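You operate a simulated robot arm through the tools that you are given. There is no shell and no other tool.

The job below is to be done with a simulated robot arm. You get a single attempt, and the scene is never put back.

JOB
Free the stuck block with the black button and turn the heat down to 100.
Fine: raise the red lever first; the block goes in the white tray.

The check looks at the end state, three seconds after you hand in, the way a careful person would. Anything else that was tipped, shoved, dropped, spilled or broken makes it a failure.

ROBOT AND FRAMES
A 6-joint arm with a two-finger parallel gripper, fixed in place. Base frame: the origin is at the foot of the arm, x ahead of it, y to its left, z up; the work surface is at about z = 0. Lengths are in m, angles in degrees, forces in N, time in s.
With the tool pointing down near the work surface it reaches from about 0.12 to 0.5 m from the base axis. Its first joint turns from -72.0 to 72.0 degrees. Payload 0.65 kg.
The tool frame sits at the grasp point between the pads (the TCP): z along the fingers, y along the line on which they close. The tips reach 0.025 m beyond it. Largest opening 0.076 m; finger width 0.018, thickness 0.01; the body of the gripper, 0.036 by 0.078 m, starts 0.045 m behind the TCP.
Orientation is told as [roll, pitch, yaw] about the base's x, y, z axes, in that order, counted from this pose: with the fingers straight down and closing along the base's y, the tool's x points along the base's -x, its y along +y and its z along -z.

CONTROLS
- The arm moves only by the tool jog_arm. Its argument "commands" is one flat list of numbers, 7 for each row, row after row: the shift along the tool's x, y, z in mm, then the turn, a rotation vector about the tool's x, y, z in degrees, then the closure in counts, from 0 (fully open) to 255 (shut). In form: [dx, dy, dz, rx, ry, rz, grip, dx, dy, dz, rx, ry, rz, grip, ...]. A call has 1 to 20 rows; each row is the pose to reach, as a shift and turn from the pose commanded when the call began, along the tool's axes at that moment. A row lasts 0.2 s, in which the tool goes at most 0.05 m and 8.6 degrees; a call with a longer step from one row to the next is refused whole, and so is a gripper value outside its range. Where a pose cannot be reached the arm comes as near as it can. A force on the tool above 40 N (or 10 N above the force at the start of the call, whichever is more), or a blocked arm, ends the call early, and 0.2 s more pass. The fingers move at their own pace (about 0.108 m/s each) and stop on an object; they squeeze with about 30 N. The grip force told is the motor's: it shows also when the fingers shut on nothing. Time passes only in rows, and 0.2 s behind the last, so rows that repeat a pose let the fingers close. It gives the time, the measured TCP pose, the force on the tool (base axes), the opening and the grip force at its end, in the units of the frame above (readings bear some noise), with the torque about the TCP (base axes, N m) and any sound that the robot's microphone picked up.
- Cameras (640 x 400 px; columns grow to the right, rows downward): "scene" is fixed at [0.0541, 0.2903, 0.3744]; the picture's right is [-0.67, -0.74, 0.00], its down [-0.60, 0.54, -0.58] and it looks along [0.43, -0.39, -0.81] (base axes); focal length 214 px, centre (320, 200). "wrist" rides on the gripper at [0.058, 0.011, -0.081] in the tool frame; the picture's right is [-0.18, 0.98, 0.00], its down [-0.75, -0.14, -0.64] and it looks along [-0.63, -0.12, 0.77] (tool axes); focal length 243 px, centre (320, 200). There is no depth. A picture from a camera that has moved, and an enlarged one, comes with that camera's place and axes in the base frame and with its lens.
- get_image(camera): a new picture of that camera. It takes no simulated time.
- close_up(camera, box): a new picture of the part [left, top, right, bottom] of that camera's present view, enlarged. It takes no simulated time.
- finish_job(): hands the job in; it is judged then, once.

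Places have to be worked out from the pictures, the camera data and where the tool is seen. Open the gripper and draw the arm clear of the work before you hand the job in, unless the task says otherwise.

The tools are called after "Call:" as name(argument=value, ...) on one line, values as JSON. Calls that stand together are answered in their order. jog_arm: Moves the arm, as the interface text tells. Its arguments: {"type":"object","properties":{"commands":{"type":"array","items":{"type":"number"}}},"required":["commands"]} The other tools are called the same way: get_image (camera) takes a picture; close_up (camera, box) takes an enlarged picture of a part of a camera's view; finish_job () hands the job in.

At the start:

```text
t: 0.0
eef_pos: [0.2657, 0.1017, 0.3729]
tool_rot: [-0.1, 0.1, 0.0]
contact_force: [-0.5, -0.3, 0.5]
wrist_torque: [0.0, -0.02, -0.01]
gripper_width: 0.0759
grasp_force: 0.1
```

scene: 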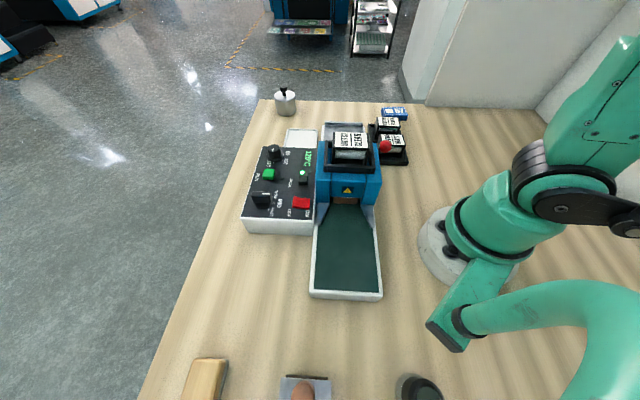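
wrist: 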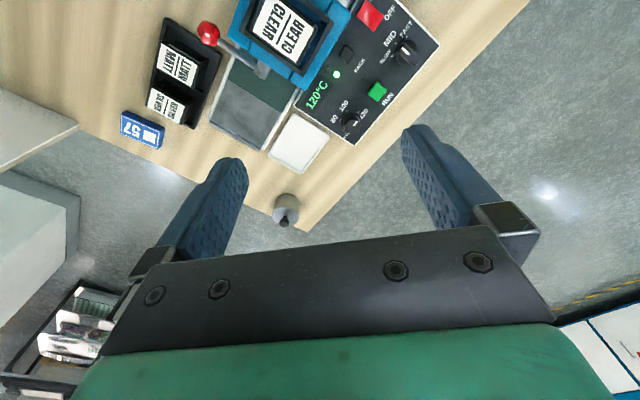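

I'll look closely at the machine and its panel first, to read labels and work out places.

Call:
close_up(camera="scene", box=[230, 80, 420, 200])

Call:
close_up(camera="scene", box=[230, 180, 400, 310])

Call:
close_up(camera="wrist", box=[110, 0, 290, 230])

Call:
close_up(camera="wrist", box=[220, 0, 450, 180])

Call:
close_up(camera="scene", box=[150, 330, 470, 400])

```text
3.33 times, centred on (325, 140) of scene
camera zoom: at [0.0541, 0.2903, 0.3744], right [-0.67, -0.74, 0.0], down [-0.6, 0.54, -0.58], along [0.43, -0.39, -0.81], focal length 715 px, centre (303, 400)
```

zoom: 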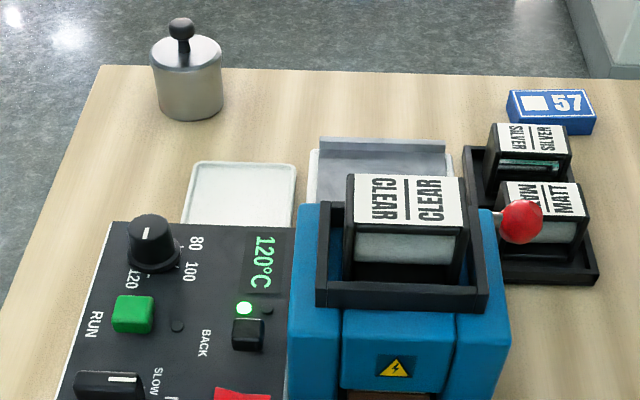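

```text
3.08 times, centred on (315, 245) of scene
camera zoom: at [0.0541, 0.2903, 0.3744], right [-0.67, -0.74, 0.0], down [-0.6, 0.54, -0.58], along [0.43, -0.39, -0.81], focal length 660 px, centre (335, 62)
```

zoom: 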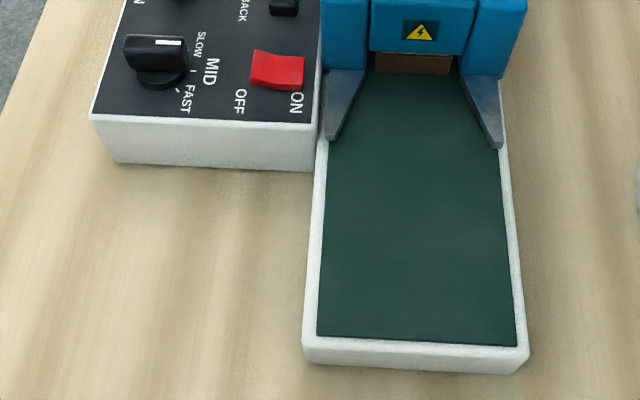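

```text
1.74 times, centred on (200, 115) of wrist
camera zoom: at [0.2075, 0.1102, 0.4543], right [0.18, 0.98, 0.0], down [0.75, -0.14, 0.64], along [0.63, -0.12, -0.77], focal length 422 px, centre (529, 348)
```

zoom: 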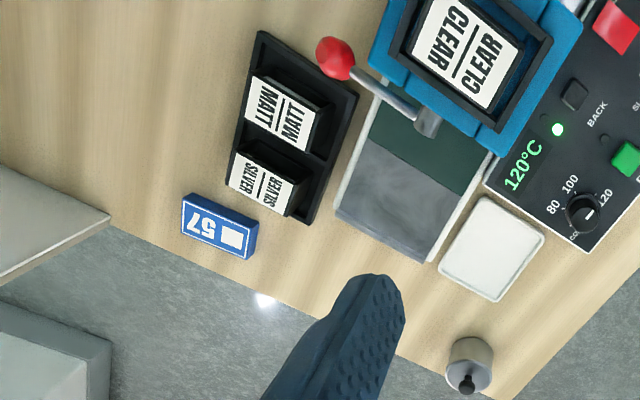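

```text
2.22 times, centred on (335, 90) of wrist
camera zoom: at [0.2075, 0.1102, 0.4543], right [0.18, 0.98, 0.0], down [0.75, -0.14, 0.64], along [0.63, -0.12, -0.77], focal length 539 px, centre (287, 444)
```

zoom: 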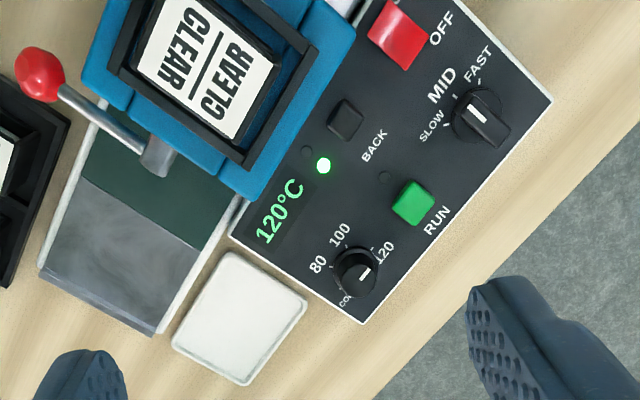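

```text
2.00 times, centred on (310, 365) of scene
camera zoom: at [0.0541, 0.2903, 0.3744], right [-0.67, -0.74, 0.0], down [-0.6, 0.54, -0.58], along [0.43, -0.39, -0.81], focal length 429 px, centre (340, -130)
```

zoom: 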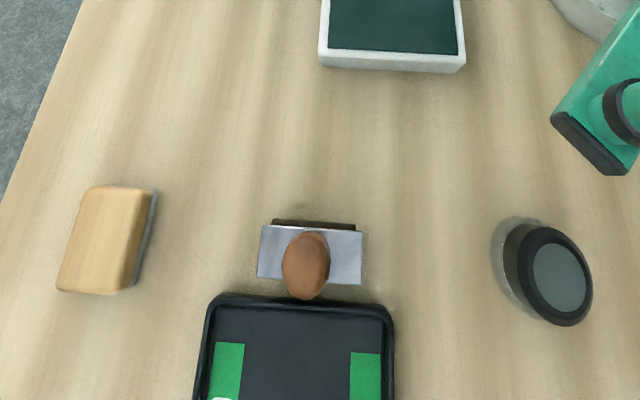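

The machine runs diagonally, at about 45°. I'll zoom further on the heat knob, the black BACK button, the lever and the jammed block before moving.

Call:
close_up(camera="wrist", box=[320, 80, 400, 140])

Call:
close_up(camera="scene", box=[250, 135, 320, 180])

Call:
close_up(camera="wrist", box=[190, 10, 310, 90])

Call:
close_up(camera="scene", box=[310, 170, 390, 240])

Call:
close_up(camera="scene", box=[360, 100, 420, 170])

```text
6.67 times, centred on (360, 110) of wrist
camera zoom: at [0.2075, 0.1102, 0.4543], right [0.18, 0.98, 0.0], down [0.75, -0.14, 0.64], along [0.63, -0.12, -0.77], focal length 1618 px, centre (53, 800)
```

zoom: 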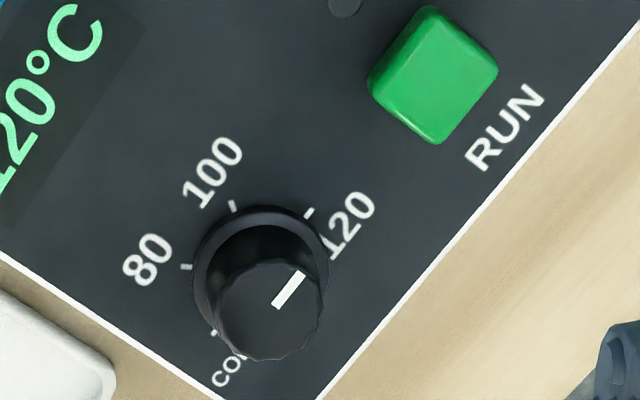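

```text
8.89 times, centred on (285, 158) of scene
camera zoom: at [0.0541, 0.2903, 0.3744], right [-0.67, -0.74, 0.0], down [-0.6, 0.54, -0.58], along [0.43, -0.39, -0.81], focal length 1906 px, centre (631, 578)
```

zoom: 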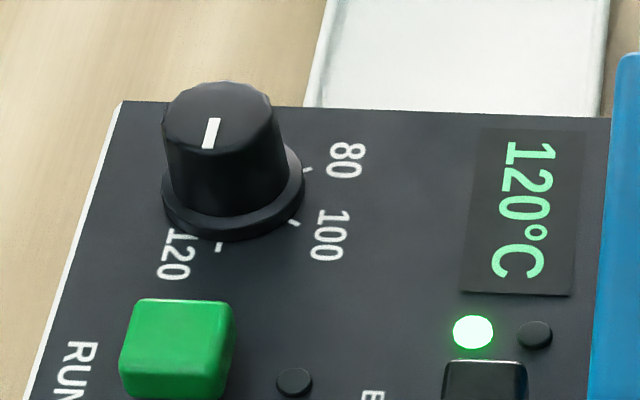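

```text
5.00 times, centred on (250, 50) of wrist
camera zoom: at [0.2075, 0.1102, 0.4543], right [0.18, 0.98, 0.0], down [0.75, -0.14, 0.64], along [0.63, -0.12, -0.77], focal length 1213 px, centre (670, 950)
```

zoom: 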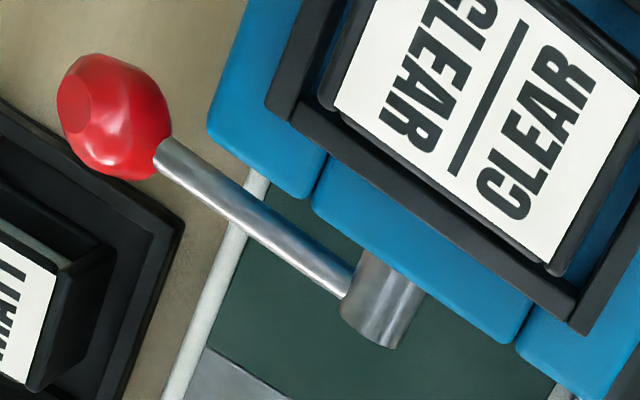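

```text
5.71 times, centred on (350, 205) of scene
camera zoom: at [0.0541, 0.2903, 0.3744], right [-0.67, -0.74, 0.0], down [-0.6, 0.54, -0.58], along [0.43, -0.39, -0.81], focal length 1226 px, centre (149, 171)
```

zoom: 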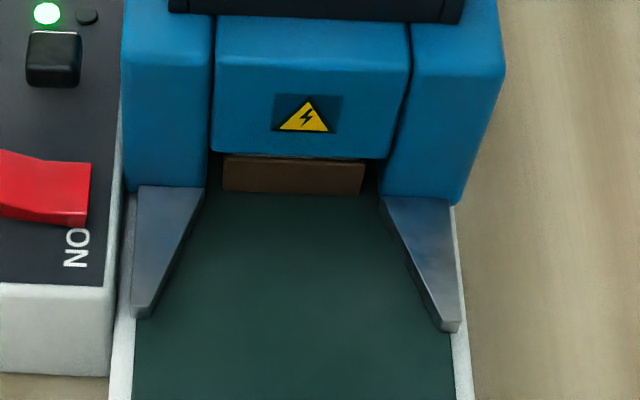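

```text
5.71 times, centred on (390, 135) of scene
camera zoom: at [0.0541, 0.2903, 0.3744], right [-0.67, -0.74, 0.0], down [-0.6, 0.54, -0.58], along [0.43, -0.39, -0.81], focal length 1226 px, centre (-80, 571)
```

zoom: 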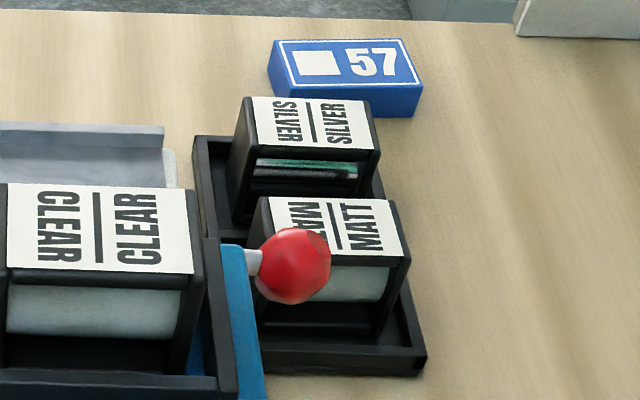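

The lever's hub is on the far face of the press head, with its rod pointing to the robot's side, so the ball sits near (0.217, -0.034, 0.087). I'll turn the tool 45° to line up with the machine and take a second view from the robot's side.

Call:
jog_arm(commands=[16, -26.3, 15.5, 0, 0, -7.5, 0, 32, -52.7, 31, 0, 0, -15, 0, 48, -79, 46.5, 0, 0, -22.5, 0, 64, -105.3, 62, 0, 0, -30, 0, 80, -131.7, 77.5, 0, 0, -37.5, 0, 96, -158, 93, 0, 0, -45, 0, 96, -158, 93, 0, 0, -45, 0])

Call:
get_image(camera="wrist")

Call:
get_image(camera="scene")

```text
t: 1.6
eef_pos: [0.1688, -0.0569, 0.2802]
tool_rot: [0.0, 0.0, 45.0]
contact_force: [0.0, 0.2, -0.2]
wrist_torque: [-0.02, 0.02, 0.03]
gripper_width: 0.076
grasp_force: 0.1
```

```text
taken
camera wrist: at [0.1193, -0.0925, 0.361], right [-0.57, 0.82, 0.0], down [0.63, 0.43, 0.64], along [0.53, 0.36, -0.77], focal length 243 px, centre (320, 200)
```

wrist: 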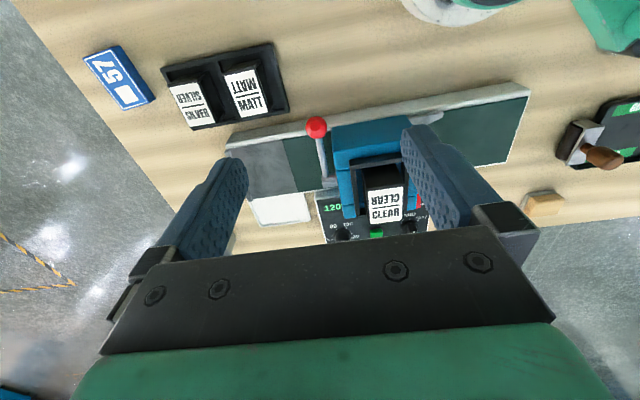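

```text
taken
```

scene: 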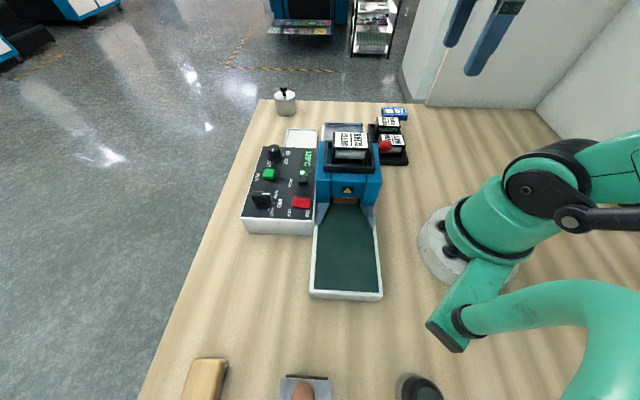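

Call:
close_up(camera="wrist", box=[220, 80, 440, 250])

Call:
close_up(camera="wrist", box=[280, 100, 420, 190])

```text
2.35 times, centred on (330, 165) of wrist
camera zoom: at [0.1193, -0.0925, 0.361], right [-0.57, 0.82, 0.0], down [0.63, 0.43, 0.64], along [0.53, 0.36, -0.77], focal length 571 px, centre (296, 282)
```

zoom: 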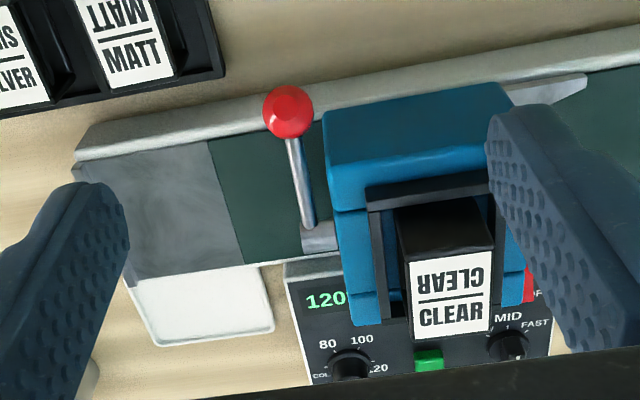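

```text
4.44 times, centred on (350, 145) of wrist
camera zoom: at [0.1193, -0.0925, 0.361], right [-0.57, 0.82, 0.0], down [0.63, 0.43, 0.64], along [0.53, 0.36, -0.77], focal length 1078 px, centre (187, 444)
```

zoom: 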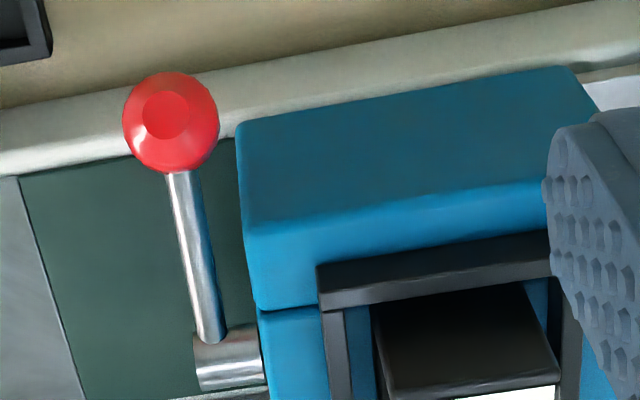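

Triangulated: the ball centre is near (0.218, -0.033, 0.087) with a 25 mm diameter. The body side is clear by about 18 mm and the hub is near z≈0.095. I'll move above the ball with the fingers half open and check alignment.

Call:
jog_arm(commands=[-13, -4.4, 25, 0, 0, 0, 87, -26, -8.7, 50, 0, 0, 0, 87, -39, -13, 75, 0, 0, 0, 87, -52, -17.4, 100, 0, 0, 0, 87, -52, -17.4, 100, 0, 0, 0, 87])

Call:
get_image(camera="wrist")

Call:
close_up(camera="scene", box=[280, 60, 440, 180])

```text
t: 2.8
eef_pos: [0.2176, -0.0312, 0.1782]
tool_rot: [0.1, 0.0, 45.0]
contact_force: [-0.7, 0.1, 1.1]
wrist_torque: [-0.01, -0.01, -0.05]
gripper_width: 0.0502
grasp_force: 0.1
```

```text
taken
camera wrist: at [0.1689, -0.0656, 0.2605], right [-0.56, 0.83, 0.0], down [0.63, 0.43, 0.64], along [0.53, 0.36, -0.77], focal length 243 px, centre (320, 200)
```

wrist: 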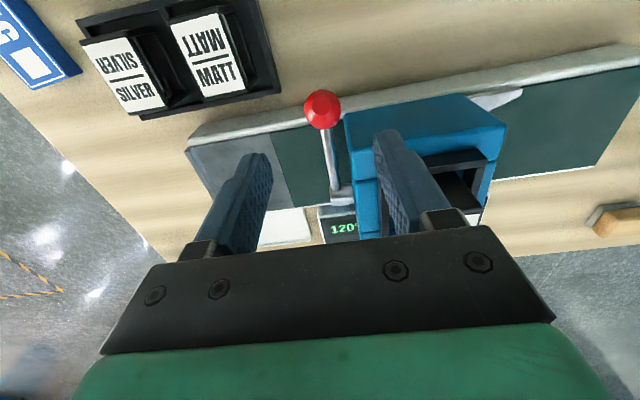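

```text
3.33 times, centred on (360, 120) of scene
camera zoom: at [0.0541, 0.2903, 0.3744], right [-0.67, -0.74, 0.0], down [-0.6, 0.54, -0.58], along [0.43, -0.39, -0.81], focal length 715 px, centre (187, 467)
```

zoom: 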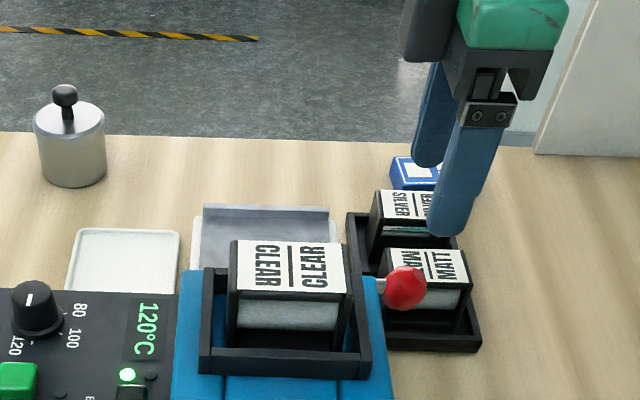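

The ball comes out at exactly the same along/lateral place as the TCP, about 91 mm below. I'll lower straight onto it, then close on it.

Call:
jog_arm(commands=[-0.7, 0, 30, 0, 0, 0, 87, -0.7, 0, 60, 0, 0, 0, 87, -0.7, 0, 80, 0, 0, 0, 87, -0.7, 0, 91, 0, 0, 0, 87, -0.7, 0, 91, 0, 0, 0, 87])

Call:
get_image(camera="wrist")

Call:
close_up(camera="scene", box=[320, 80, 440, 180])

```text
t: 4.0
eef_pos: [0.2187, -0.032, 0.0892]
tool_rot: [-0.1, 0.0, 45.0]
contact_force: [0.4, 0.8, 0.7]
wrist_torque: [0.01, 0.0, 0.0]
gripper_width: 0.0502
grasp_force: 0.0
```

```text
taken
camera wrist: at [0.1698, -0.0673, 0.1709], right [-0.56, 0.83, 0.0], down [0.63, 0.43, 0.64], along [0.53, 0.36, -0.77], focal length 243 px, centre (320, 200)
```

wrist: 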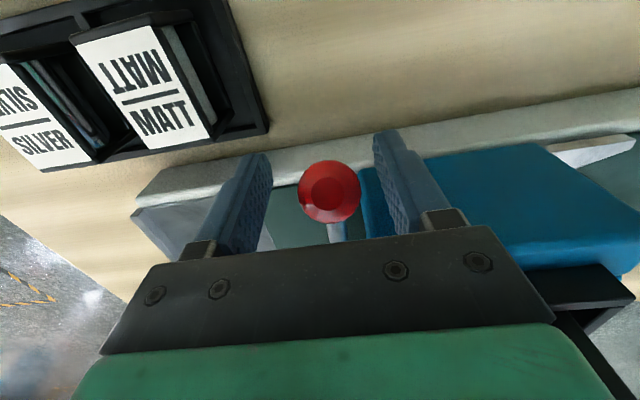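

```text
4.00 times, centred on (380, 130) of scene
camera zoom: at [0.0541, 0.2903, 0.3744], right [-0.67, -0.74, 0.0], down [-0.6, 0.54, -0.58], along [0.43, -0.39, -0.81], focal length 858 px, centre (80, 480)
```

zoom: 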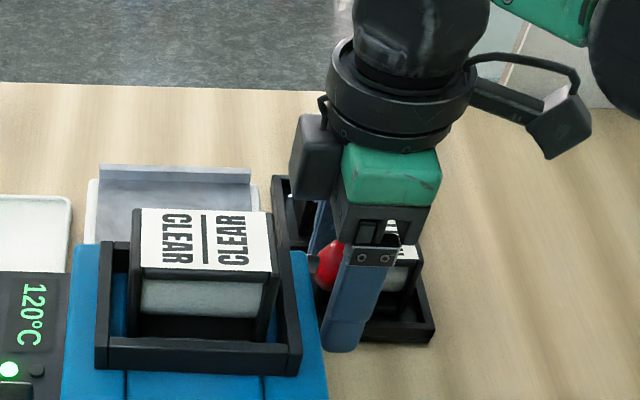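

The TCP projects right onto the ball centre. I'm closing the fingers on it.

Call:
jog_arm(commands=[0, 0, 0, 0, 0, 0, 255, 0, 0, 0, 0, 0, 0, 255, 0, 0, 0, 0, 0, 0, 255])

```text
t: 4.5
eef_pos: [0.2167, -0.03, 0.0891]
tool_rot: [0.8, 0.0, 45.1]
contact_force: [-8.7, 6.0, 6.7]
wrist_torque: [0.23, -0.25, -0.01]
gripper_width: 0.024
grasp_force: 29.2
stopped in row 2: the force on the tool passed its limit at 47 N (the readings are from after the stop); the commanded pose is now the measured one
```

The ball is gripped (24 mm), with a slight sideways load along the machine axis. I'll ease 1 mm that way and lift a first 8 mm to feel the lever.

Call:
jog_arm(commands=[0, 1, -1, 0, 0, 0, 255, 0, 1, -4, 0, 0, 0, 255, 0, 1, -8, 0, 0, 0, 255])

```text
t: 5.3
eef_pos: [0.2165, -0.0305, 0.0968]
tool_rot: [0.7, -0.1, 45.2]
contact_force: [0.4, -2.0, -14.6]
wrist_torque: [-0.75, 0.7, 0.0]
gripper_width: 0.0238
grasp_force: 39.5
```

The lever is moving; most of the load is the ball twisting in the pads, well under the limit. I'll follow the arc upward another 16 mm.

Call:
jog_arm(commands=[-0.3, 0, -4, 0, 0, 0, 255, -0.7, 0, -8, 0, 0, 0, 255, -1.4, 0, -12, 0, 0, 0, 255, -2.3, 0, -16, 0, 0, 0, 255])

Call:
get_image(camera="wrist")

Call:
close_up(camera="scene", box=[280, 80, 440, 220])

```text
t: 6.3
eef_pos: [0.2182, -0.0276, 0.1131]
tool_rot: [0.6, 0.1, 45.1]
contact_force: [-5.3, -9.9, -12.6]
wrist_torque: [-0.73, 0.74, 0.01]
gripper_width: 0.0242
grasp_force: 40.1
```

```text
taken
camera wrist: at [0.1692, -0.0644, 0.1945], right [-0.57, 0.82, 0.01], down [0.64, 0.43, 0.64], along [0.52, 0.37, -0.77], focal length 243 px, centre (320, 200)
```

wrist: 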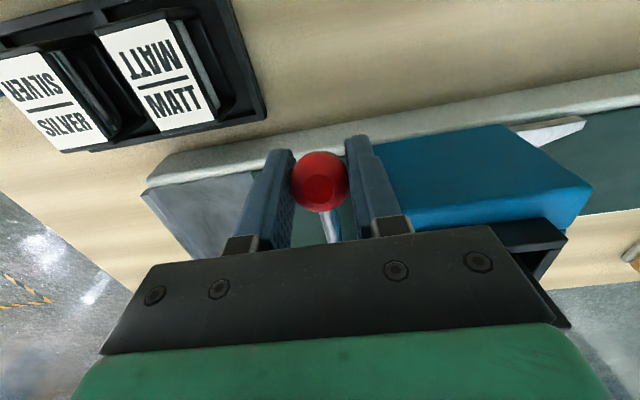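

```text
2.86 times, centred on (360, 150) of scene
camera zoom: at [0.0541, 0.2903, 0.3744], right [-0.67, -0.74, 0.0], down [-0.6, 0.54, -0.58], along [0.43, -0.39, -0.81], focal length 613 px, centre (206, 343)
```

zoom: 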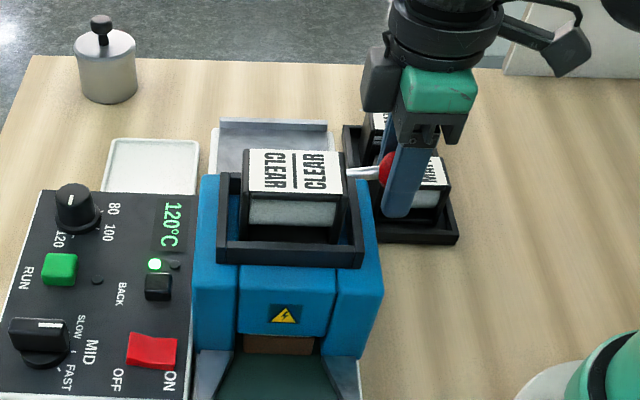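

It's following, with some outward push, so my arc is slightly tight (the hub is a bit higher than I assumed). I'll continue up with less inward shift.

Call:
jog_arm(commands=[0.8, 0, -4, 0, 0, 0, 255, 0.8, 0, -8, 0, 0, 0, 255, 0.3, 0, -12, 0, 0, 0, 255, -0.6, 0, -16, 0, 0, 0, 255])

```text
t: 7.3
eef_pos: [0.2187, -0.0284, 0.1278]
tool_rot: [0.8, 0.1, 45.1]
contact_force: [2.0, -6.6, -11.5]
wrist_torque: [-0.66, 0.65, 0.0]
gripper_width: 0.0239
grasp_force: 40.0
```

The force is low now, so the arc fits a hub height of about 0.105. The lever is near 18° above horizontal; I'm continuing to about 34°.

Call:
jog_arm(commands=[-1.4, 0, -4.9, 0, 0, 0, 255, -3.3, 0, -9.6, 0, 0, 0, 255, -5.6, 0, -14.2, 0, 0, 0, 255, -8.4, 0, -18.6, 0, 0, 0, 255])

Call:
close_up(camera="scene", box=[280, 80, 440, 220])

```text
t: 8.3
eef_pos: [0.2232, -0.0234, 0.1466]
tool_rot: [0.8, 0.1, 45.2]
contact_force: [-10.3, -7.1, -8.3]
wrist_torque: [-0.76, 0.86, 0.04]
gripper_width: 0.0238
grasp_force: 39.6
```

```text
2.86 times, centred on (360, 150) of scene
camera zoom: at [0.0541, 0.2903, 0.3744], right [-0.67, -0.74, 0.0], down [-0.6, 0.54, -0.58], along [0.43, -0.39, -0.81], focal length 613 px, centre (206, 343)
```

zoom: 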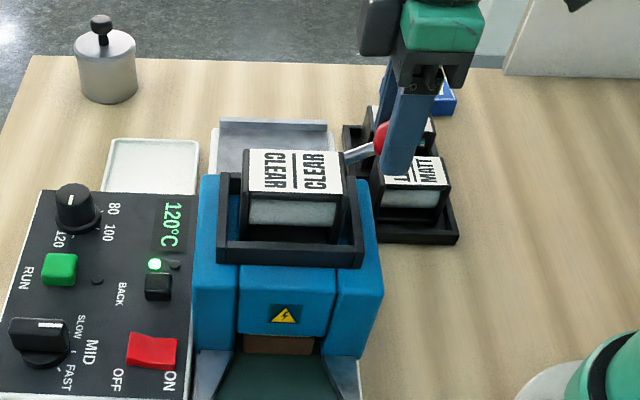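

The lever is visibly rising (about 33°), with moderate forces. I'll go on to about 56° and watch for an end stop or a sound.

Call:
jog_arm(commands=[-2.4, 0, -3.7, 0, 0, 0, 255, -5.2, 0, -7.3, 0, 0, 0, 255, -8.7, 0, -11.2, 0, 0, 0, 255, -12.5, 0, -14.9, 0, 0, 0, 255, -16.8, 0, -18.4, 0, 0, 0, 255, -21.0, 0, -21.4, 0, 0, 0, 255])

Call:
close_up(camera="scene", box=[280, 80, 440, 220])

Call:
get_image(camera="wrist")

```text
t: 9.7
eef_pos: [0.2399, -0.0063, 0.1695]
tool_rot: [0.6, -0.1, 45.1]
contact_force: [0.2, 0.7, 0.1]
wrist_torque: [0.0, 0.0, -0.03]
gripper_width: 0.0001
grasp_force: 23.1
```

```text
2.86 times, centred on (360, 150) of scene
camera zoom: at [0.0541, 0.2903, 0.3744], right [-0.67, -0.74, 0.0], down [-0.6, 0.54, -0.58], along [0.43, -0.39, -0.81], focal length 613 px, centre (206, 343)
```

zoom: 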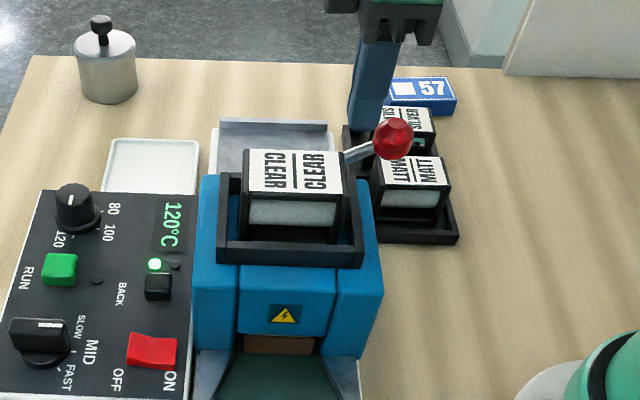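

```text
taken
camera wrist: at [0.1915, -0.0417, 0.2516], right [-0.57, 0.82, 0.01], down [0.64, 0.43, 0.64], along [0.52, 0.37, -0.77], focal length 243 px, centre (320, 200)
```

wrist: 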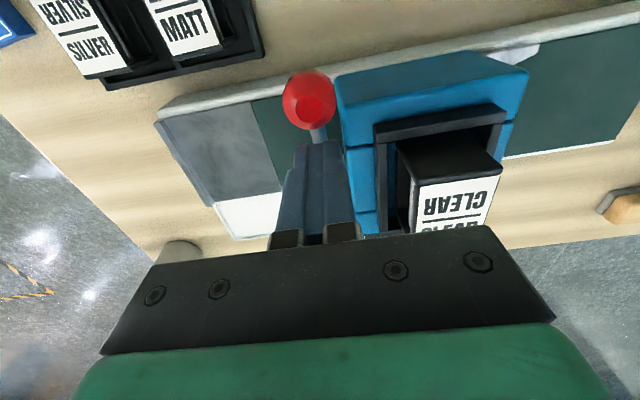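

The ball slipped out of the pads; the lever stayed up by itself at roughly 28°. I'll look at the press opening and the lever to see whether it has reached its end or can still go higher.

Call:
close_up(camera="scene", box=[310, 170, 390, 240])

Call:
close_up(camera="wrist", box=[250, 50, 410, 150])

Call:
close_up(camera="scene", box=[350, 80, 410, 140])

```text
5.71 times, centred on (350, 205) of scene
camera zoom: at [0.0541, 0.2903, 0.3744], right [-0.67, -0.74, 0.0], down [-0.6, 0.54, -0.58], along [0.43, -0.39, -0.81], focal length 1226 px, centre (149, 171)
```

zoom: 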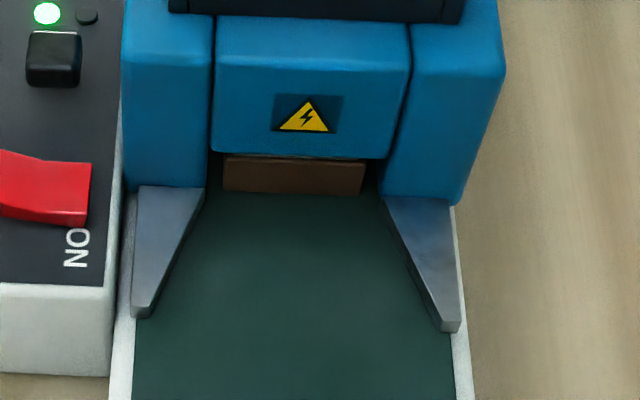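

```text
4.00 times, centred on (330, 100) of wrist
camera zoom: at [0.1915, -0.0417, 0.2516], right [-0.57, 0.82, 0.01], down [0.64, 0.43, 0.64], along [0.52, 0.37, -0.77], focal length 970 px, centre (280, 600)
```

zoom: 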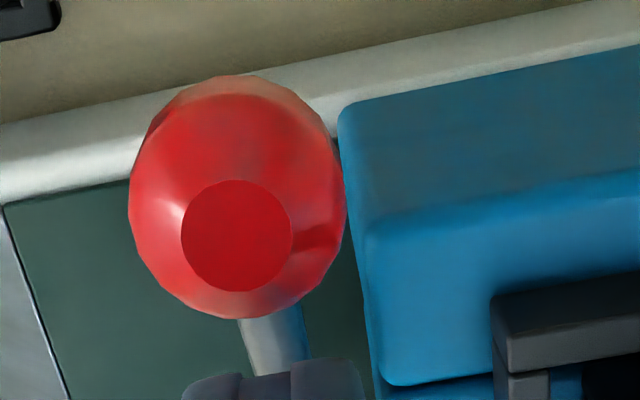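

```text
6.67 times, centred on (380, 110) of scene
camera zoom: at [0.0541, 0.2903, 0.3744], right [-0.67, -0.74, 0.0], down [-0.6, 0.54, -0.58], along [0.43, -0.39, -0.81], focal length 1430 px, centre (-80, 800)
```

zoom: 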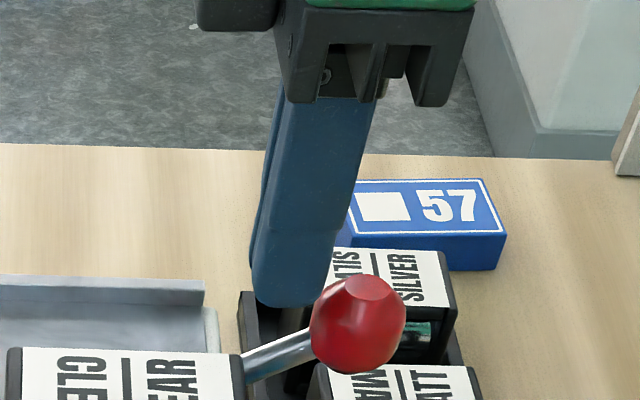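

Nothing yet shows an end stop, so I'll re-grasp the ball at its new place (b≈0.141, z≈0.130) and continue on a better-fitted arc (hub z≈0.095, radius 75 mm).

Call:
jog_arm(commands=[0, 0, -20, 0, 0, 0, 255, 0, 0, -20, 0, 0, 0, 87, 12, 0, -20, 0, 0, 0, 87, 24.2, 0, -20, 0, 0, 0, 87, 24.2, 0, 0, 0, 0, 0, 87, 24.2, 0, 20, 0, 0, 0, 87, 24.2, 0, 41, 0, 0, 0, 87, 24.2, 0, 41, 0, 0, 0, 87])

Call:
get_image(camera="wrist")

Call:
close_up(camera="scene", box=[320, 80, 440, 180])

```text
t: 11.5
eef_pos: [0.2251, -0.0225, 0.1282]
tool_rot: [0.7, 0.1, 45.2]
contact_force: [0.2, -0.1, -0.3]
wrist_torque: [-0.01, 0.01, 0.0]
gripper_width: 0.05
grasp_force: 0.1
```

```text
taken
camera wrist: at [0.175, -0.0587, 0.2103], right [-0.57, 0.82, 0.01], down [0.64, 0.43, 0.64], along [0.52, 0.37, -0.77], focal length 243 px, centre (320, 200)
```

wrist: 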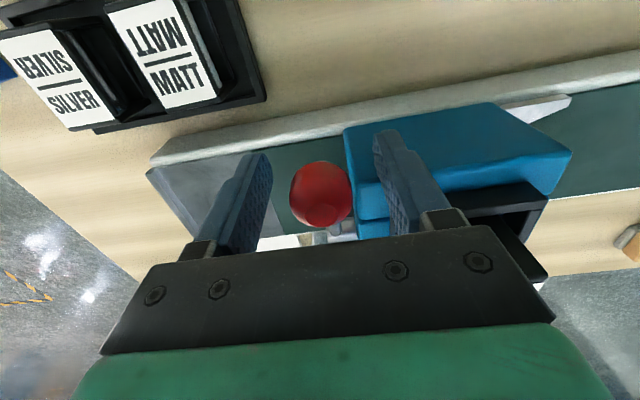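

```text
4.00 times, centred on (380, 130) of scene
camera zoom: at [0.0541, 0.2903, 0.3744], right [-0.67, -0.74, 0.0], down [-0.6, 0.54, -0.58], along [0.43, -0.39, -0.81], focal length 858 px, centre (80, 480)
```

zoom: 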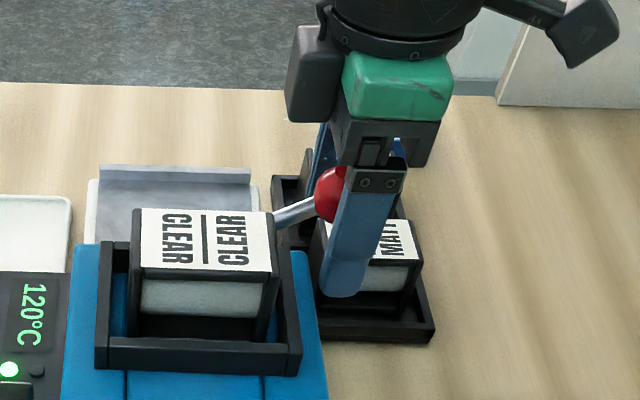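

The ball sits about 4 mm more toward the robot than the TCP, so I'll shift that much and close.

Call:
jog_arm(commands=[3.5, 0, -2, 0, 0, 0, 87, 3.5, 0, -2, 0, 0, 0, 150, 3.5, 0, -2, 0, 0, 0, 255, 3.5, 0, -2, 0, 0, 0, 255])

```text
t: 12.5
eef_pos: [0.2209, -0.0259, 0.1305]
tool_rot: [0.7, -0.1, 45.1]
contact_force: [1.6, -1.8, -1.0]
wrist_torque: [-0.04, 0.01, -0.01]
gripper_width: 0.024
grasp_force: 40.3
```

Gripped cleanly with almost no side load. I'll rotate about the hub by 10° and check the force.

Call:
jog_arm(commands=[-1.6, 0, -2.9, 0, 0, 0, 255, -3.4, 0, -5.9, 0, 0, 0, 255, -5.2, 0, -8.7, 0, 0, 0, 255, -7.2, 0, -11.5, 0, 0, 0, 255])

Call:
close_up(camera="scene", box=[320, 80, 440, 180])

Call:
get_image(camera="wrist")

```text
t: 13.5
eef_pos: [0.2254, -0.0223, 0.1419]
tool_rot: [0.8, 0.0, 45.0]
contact_force: [-10.1, -12.7, -14.6]
wrist_torque: [0.01, 0.05, 0.0]
gripper_width: 0.0241
grasp_force: 39.6
```

```text
4.00 times, centred on (380, 130) of scene
camera zoom: at [0.0541, 0.2903, 0.3744], right [-0.67, -0.74, 0.0], down [-0.6, 0.54, -0.58], along [0.43, -0.39, -0.81], focal length 858 px, centre (80, 480)
```

zoom: 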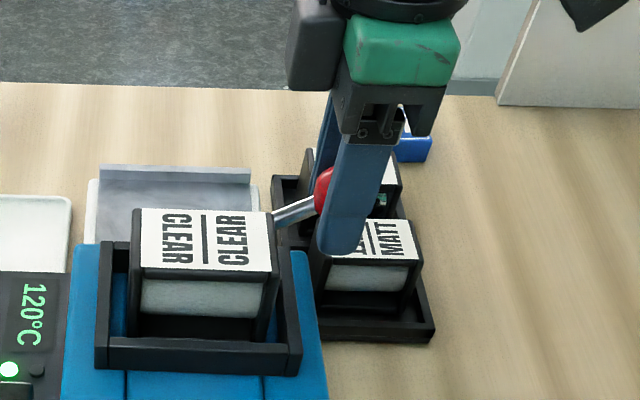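

```text
taken
camera wrist: at [0.1769, -0.0568, 0.2238], right [-0.57, 0.82, 0.01], down [0.64, 0.43, 0.64], along [0.52, 0.37, -0.77], focal length 243 px, centre (320, 200)
```

wrist: 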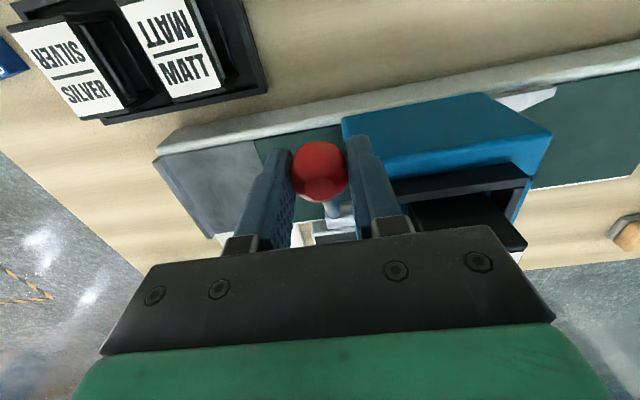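

The ball slid in the pads while the lever stayed at the same angle against 20+ N, though it moved easily before. So it's at its upper stop. I'll let go and rise clear.

Call:
jog_arm(commands=[0, 0, 0, 0, 0, 0, 87, 0, 0, 0, 0, 0, 0, 87, 0, 0, -20, 0, 0, 0, 87, 0, 0, -55, 0, 0, 0, 87, 10, 0, -100, 0, 0, 0, 87, 10, 0, -100, 0, 0, 0, 87])

Call:
get_image(camera="wrist")

Call:
close_up(camera="scene", box=[280, 80, 440, 220])

```text
t: 14.9
eef_pos: [0.2179, -0.0292, 0.2405]
tool_rot: [0.6, 0.0, 45.1]
contact_force: [0.2, -0.1, 0.0]
wrist_torque: [0.0, 0.04, -0.03]
gripper_width: 0.05
grasp_force: 0.0
```

```text
taken
camera wrist: at [0.1696, -0.0646, 0.3233], right [-0.57, 0.82, 0.01], down [0.64, 0.43, 0.64], along [0.52, 0.37, -0.77], focal length 243 px, centre (320, 200)
```

wrist: 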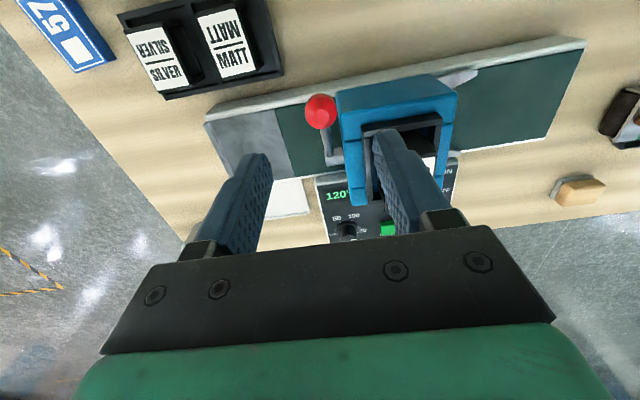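

```text
2.86 times, centred on (360, 150) of scene
camera zoom: at [0.0541, 0.2903, 0.3744], right [-0.67, -0.74, 0.0], down [-0.6, 0.54, -0.58], along [0.43, -0.39, -0.81], focal length 613 px, centre (206, 343)
```

zoom: 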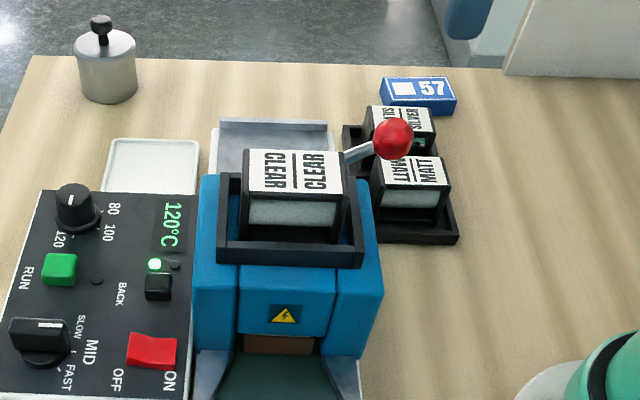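

The ball rests at exactly the same pixel after both pulls, so that is the lever's top stop. Next I'll move over the BACK button (estimated a=0.098, b=0.287, top z≈0.068) and re-measure it from above.

Call:
jog_arm(commands=[-30, 15, 0, 0.1, 0.1, 0, 150, -60, 30, 0, 0.2, 0.2, 0, 255, -90, 46, 0, 0.3, 0.3, 0, 255, -122, 62, 0, 0.4, 0.4, 0, 255, -153.6, 77, 0, 0.42, 0.42, 0, 255, -153.6, 77, 35, 0.42, 0.42, 0, 255, -153.6, 77, 70, 0.42, 0.42, 0, 255, -153.6, 77, 70, 0.42, 0.42, 0, 255])

Call:
get_image(camera="wrist")

Call:
get_image(camera="scene")

```text
t: 16.7
eef_pos: [0.2709, 0.1343, 0.1699]
tool_rot: [0.3, 0.4, 45.1]
contact_force: [0.2, -0.5, -1.1]
wrist_torque: [0.02, -0.04, -0.01]
gripper_width: 0.0
grasp_force: 23.3
```

```text
taken
camera wrist: at [0.2237, 0.0998, 0.2525], right [-0.57, 0.82, 0.0], down [0.64, 0.43, 0.64], along [0.52, 0.36, -0.77], focal length 243 px, centre (320, 200)
```

wrist: 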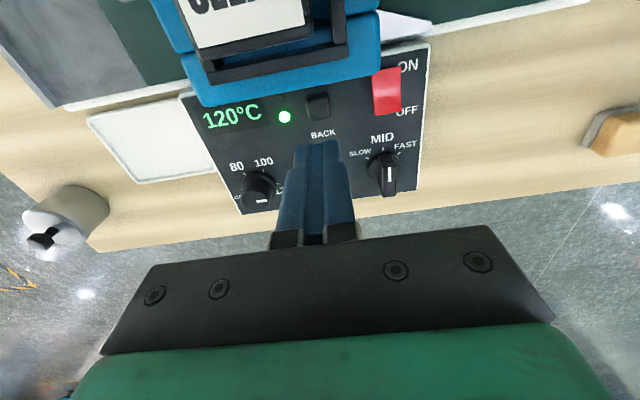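

```text
taken
```

scene: 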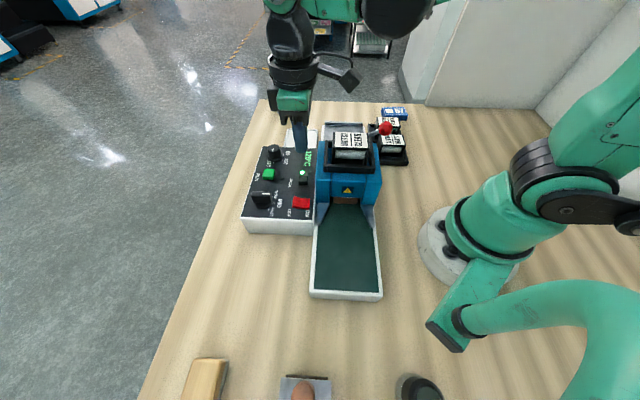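

The button measures at about a=0.099, b=0.289. I'll centre and descend to just above it (tips at z≈0.075), then look again.

Call:
jog_arm(commands=[-2.5, -2.4, 25, 0, 0, 0, 255, -2.5, -2.4, 50, 0, 0, 0, 255, -2.5, -2.4, 68, 0, 0, 0, 255, -2.5, -2.4, 68, 0, 0, 0, 255])

Call:
close_up(camera="wrist", box=[200, 60, 440, 210])

Call:
close_up(camera="scene", box=[240, 120, 400, 240])

```text
t: 17.7
eef_pos: [0.2741, 0.1336, 0.1039]
tool_rot: [0.3, 0.3, 45.2]
contact_force: [0.3, 0.0, 0.4]
wrist_torque: [-0.05, -0.04, 0.02]
gripper_width: 0.0
grasp_force: 23.8
```

```text
2.67 times, centred on (320, 135) of wrist
camera zoom: at [0.2261, 0.0996, 0.1865], right [-0.57, 0.82, 0.0], down [0.64, 0.43, 0.64], along [0.52, 0.36, -0.77], focal length 647 px, centre (320, 373)
```

zoom: 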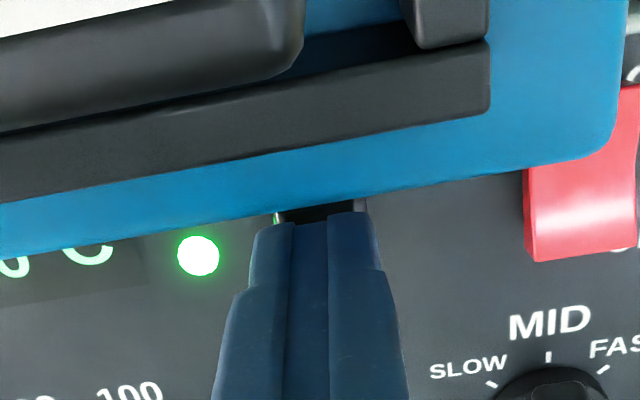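

```text
3.33 times, centred on (320, 180) of scene
camera zoom: at [0.0541, 0.2903, 0.3744], right [-0.67, -0.74, 0.0], down [-0.6, 0.54, -0.58], along [0.43, -0.39, -0.81], focal length 715 px, centre (320, 267)
```

zoom: 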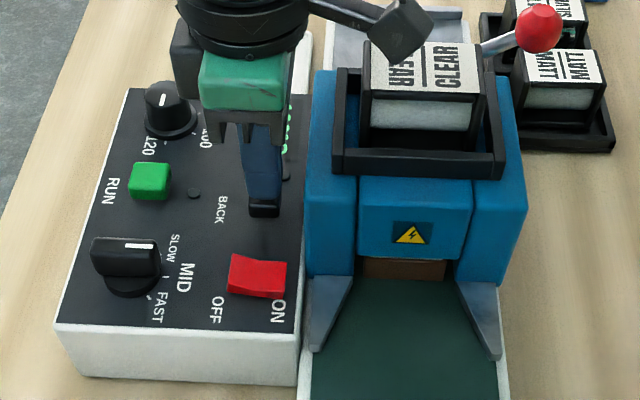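

The tips are centred over the button. I'm descending in small steps to feel for contact.

Call:
jog_arm(commands=[-1.5, 0, 4, 0, 0, 0, 255, -1.5, 0, 8, 0, 0, 0, 255, -1.5, 0, 10, 0, 0, 0, 255])

```text
t: 18.5
eef_pos: [0.2767, 0.1356, 0.0941]
tool_rot: [0.3, 0.4, 45.2]
contact_force: [3.0, 2.7, 9.0]
wrist_torque: [0.07, -0.09, 0.04]
gripper_width: 0.0
grasp_force: 23.9
heard: click
```

A click was heard with about 9 N on the tips, so the button is pressed. I'll check whether the block is moving.

Call:
close_up(camera="scene", box=[230, 160, 400, 310])

```text
2.67 times, centred on (315, 235) of scene
camera zoom: at [0.0541, 0.2903, 0.3744], right [-0.67, -0.74, 0.0], down [-0.6, 0.54, -0.58], along [0.43, -0.39, -0.81], focal length 572 px, centre (333, 107)
```

zoom: 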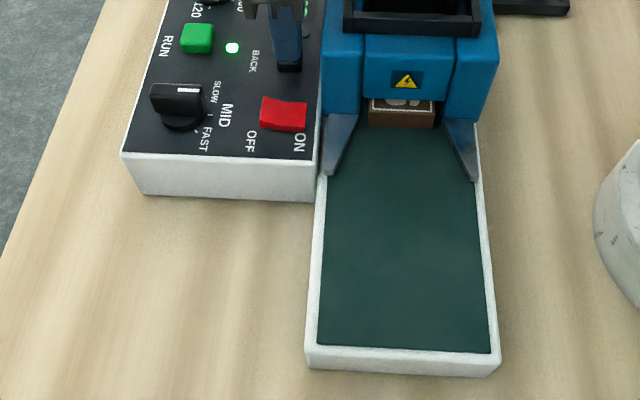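

The block is coming out toward the near end. I'll keep holding for a short moment and check its speed.

Call:
jog_arm(commands=[0, 0, 0, 0, 0, 0, 255])

Call:
close_up(camera="scene", box=[230, 160, 400, 310])

```text
t: 18.9
eef_pos: [0.2761, 0.1348, 0.0949]
tool_rot: [0.2, 0.4, 45.1]
contact_force: [3.5, 3.2, 8.5]
wrist_torque: [0.09, -0.12, -0.02]
gripper_width: 0.0001
grasp_force: 23.6
```

```text
2.67 times, centred on (315, 235) of scene
camera zoom: at [0.0541, 0.2903, 0.3744], right [-0.67, -0.74, 0.0], down [-0.6, 0.54, -0.58], along [0.43, -0.39, -0.81], focal length 572 px, centre (333, 107)
```

zoom: 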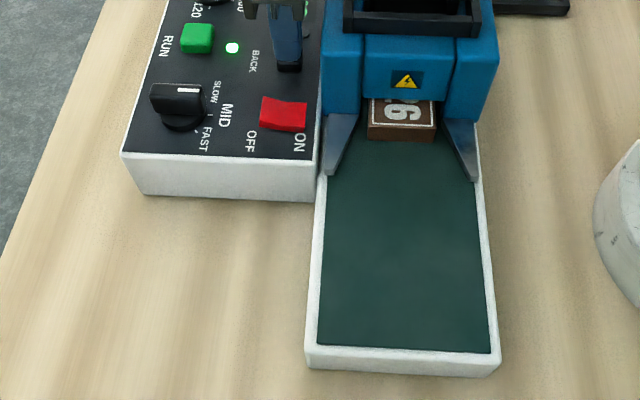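

The block backs out at roughly 30 mm/s, with plenty of belt left. I'll hold about one more second.

Call:
jog_arm(commands=[0, 0, 0, 0, 0, 0, 255, 0, 0, 0, 0, 0, 0, 255, 0, 0, 0, 0, 0, 0, 255, 0, 0, 0, 0, 0, 0, 255])

Call:
close_up(camera="scene", box=[230, 160, 400, 310])

```text
t: 19.9
eef_pos: [0.275, 0.1342, 0.0941]
tool_rot: [0.2, 0.3, 45.1]
contact_force: [2.0, 1.9, 9.2]
wrist_torque: [0.05, -0.06, -0.02]
gripper_width: 0.0
grasp_force: 24.1
```

```text
2.67 times, centred on (315, 235) of scene
camera zoom: at [0.0541, 0.2903, 0.3744], right [-0.67, -0.74, 0.0], down [-0.6, 0.54, -0.58], along [0.43, -0.39, -0.81], focal length 572 px, centre (333, 107)
```

zoom: 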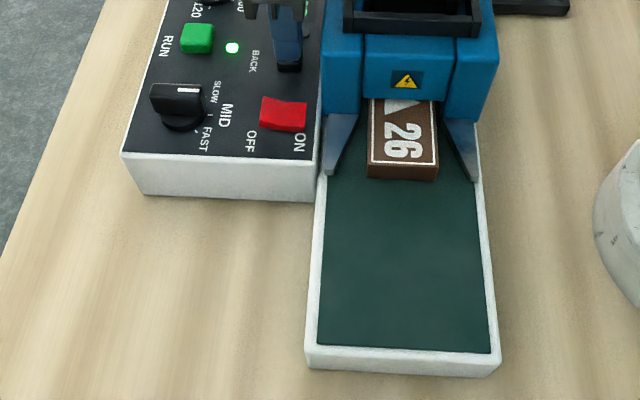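

The block "26" is sliding out steadily and still partly under the head. I'll hold about 1.2 s more.

Call:
jog_arm(commands=[0, 0, 0, 0, 0, 0, 255, 0, 0, 0, 0, 0, 0, 255, 0, 0, 0, 0, 0, 0, 255, 0, 0, 0, 0, 0, 0, 255, 0, 0, 0, 0, 0, 0, 255])

Call:
close_up(camera="scene", box=[230, 160, 400, 310])

```text
t: 21.1
eef_pos: [0.2753, 0.1344, 0.0942]
tool_rot: [0.2, 0.4, 45.2]
contact_force: [-0.1, -0.6, 9.8]
wrist_torque: [0.02, -0.02, -0.02]
gripper_width: 0.0002
grasp_force: 23.2
```

```text
2.67 times, centred on (315, 235) of scene
camera zoom: at [0.0541, 0.2903, 0.3744], right [-0.67, -0.74, 0.0], down [-0.6, 0.54, -0.58], along [0.43, -0.39, -0.81], focal length 572 px, centre (333, 107)
```

zoom: 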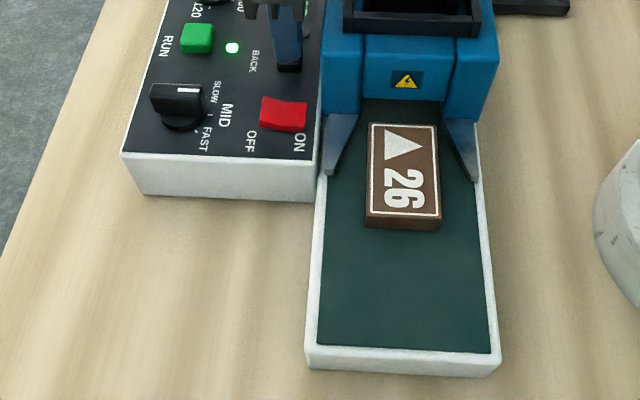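

The block is now fully clear of the head. I'll lift off the button and see whether the belt stops.

Call:
jog_arm(commands=[0, 0, 0, 0, 0, 0, 255, 0, 0, -15, 0, 0, 0, 255])

Call:
close_up(camera="scene", box=[230, 160, 400, 310])

```text
t: 21.7
eef_pos: [0.2759, 0.1345, 0.1086]
tool_rot: [0.2, 0.4, 45.2]
contact_force: [-0.3, -0.2, -0.3]
wrist_torque: [-0.02, 0.03, 0.01]
gripper_width: 0.0
grasp_force: 23.8
```

```text
2.67 times, centred on (315, 235) of scene
camera zoom: at [0.0541, 0.2903, 0.3744], right [-0.67, -0.74, 0.0], down [-0.6, 0.54, -0.58], along [0.43, -0.39, -0.81], focal length 572 px, centre (333, 107)
```

zoom: 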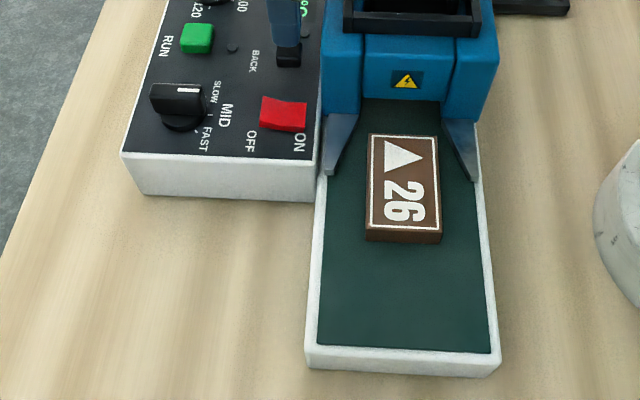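

The run lamp went off and the block stopped: it sits free on the belt, so BACK works only while held. Next is the heat knob: the ticks put its centre at a≈0.171, b≈0.357, with 120→100 being 60° counter-clockwise from above. I'll rise and move above it, turning the tool to yaw -15° so it can end near 45°.

Call:
jog_arm(commands=[0, 0, -30, 0, 0, 0, 255, 0, 0, -61, 0, 0, 0, 255, -8, -9, -61, 0, 0, 7.5, 200, -17, -18, -61, 0, 0, 15, 150, -25, -27, -61, 0, 0, 22.5, 87, -33, -36, -61, 0, 0, 30, 87, -42, -45, -61, 0, 0, 37.5, 87, -50, -54, -61, 0, 0, 45, 87, -58, -62, -61, 0, 0, 52.5, 87, -66.8, -71.3, -61, 0, 0, 60, 87, -66.8, -71.3, -61, 0, 0, 60, 87])

Call:
get_image(camera="wrist")

Call:
close_up(camera="scene", box=[240, 100, 400, 310])

```text
t: 24.1
eef_pos: [0.3736, 0.1324, 0.1707]
tool_rot: [-0.2, 0.5, -15.1]
contact_force: [-0.3, -0.1, -0.4]
wrist_torque: [-0.02, -0.01, 0.01]
gripper_width: 0.0504
grasp_force: 0.1
```

```text
taken
camera wrist: at [0.3211, 0.1562, 0.2527], right [0.43, 0.9, 0.0], down [0.7, -0.33, 0.64], along [0.57, -0.28, -0.77], focal length 243 px, centre (320, 200)
```

wrist: 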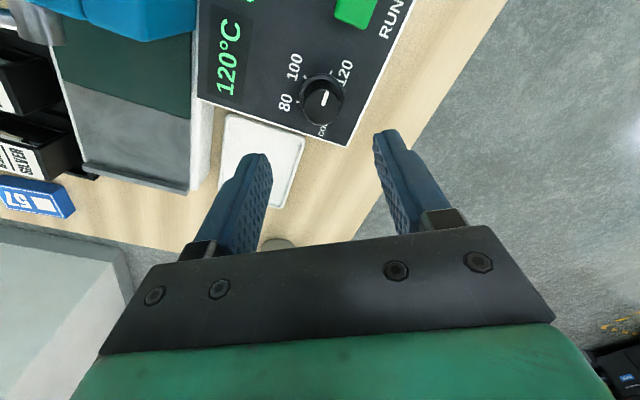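

```text
1.90 times, centred on (320, 205) of scene
camera zoom: at [0.0541, 0.2903, 0.3744], right [-0.67, -0.74, 0.0], down [-0.6, 0.54, -0.58], along [0.43, -0.39, -0.81], focal length 408 px, centre (320, 190)
```

zoom: 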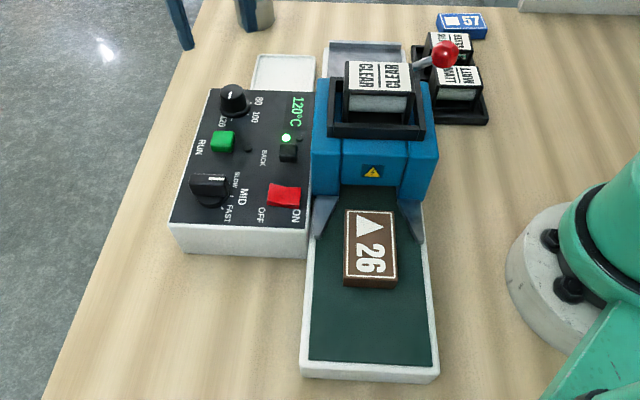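

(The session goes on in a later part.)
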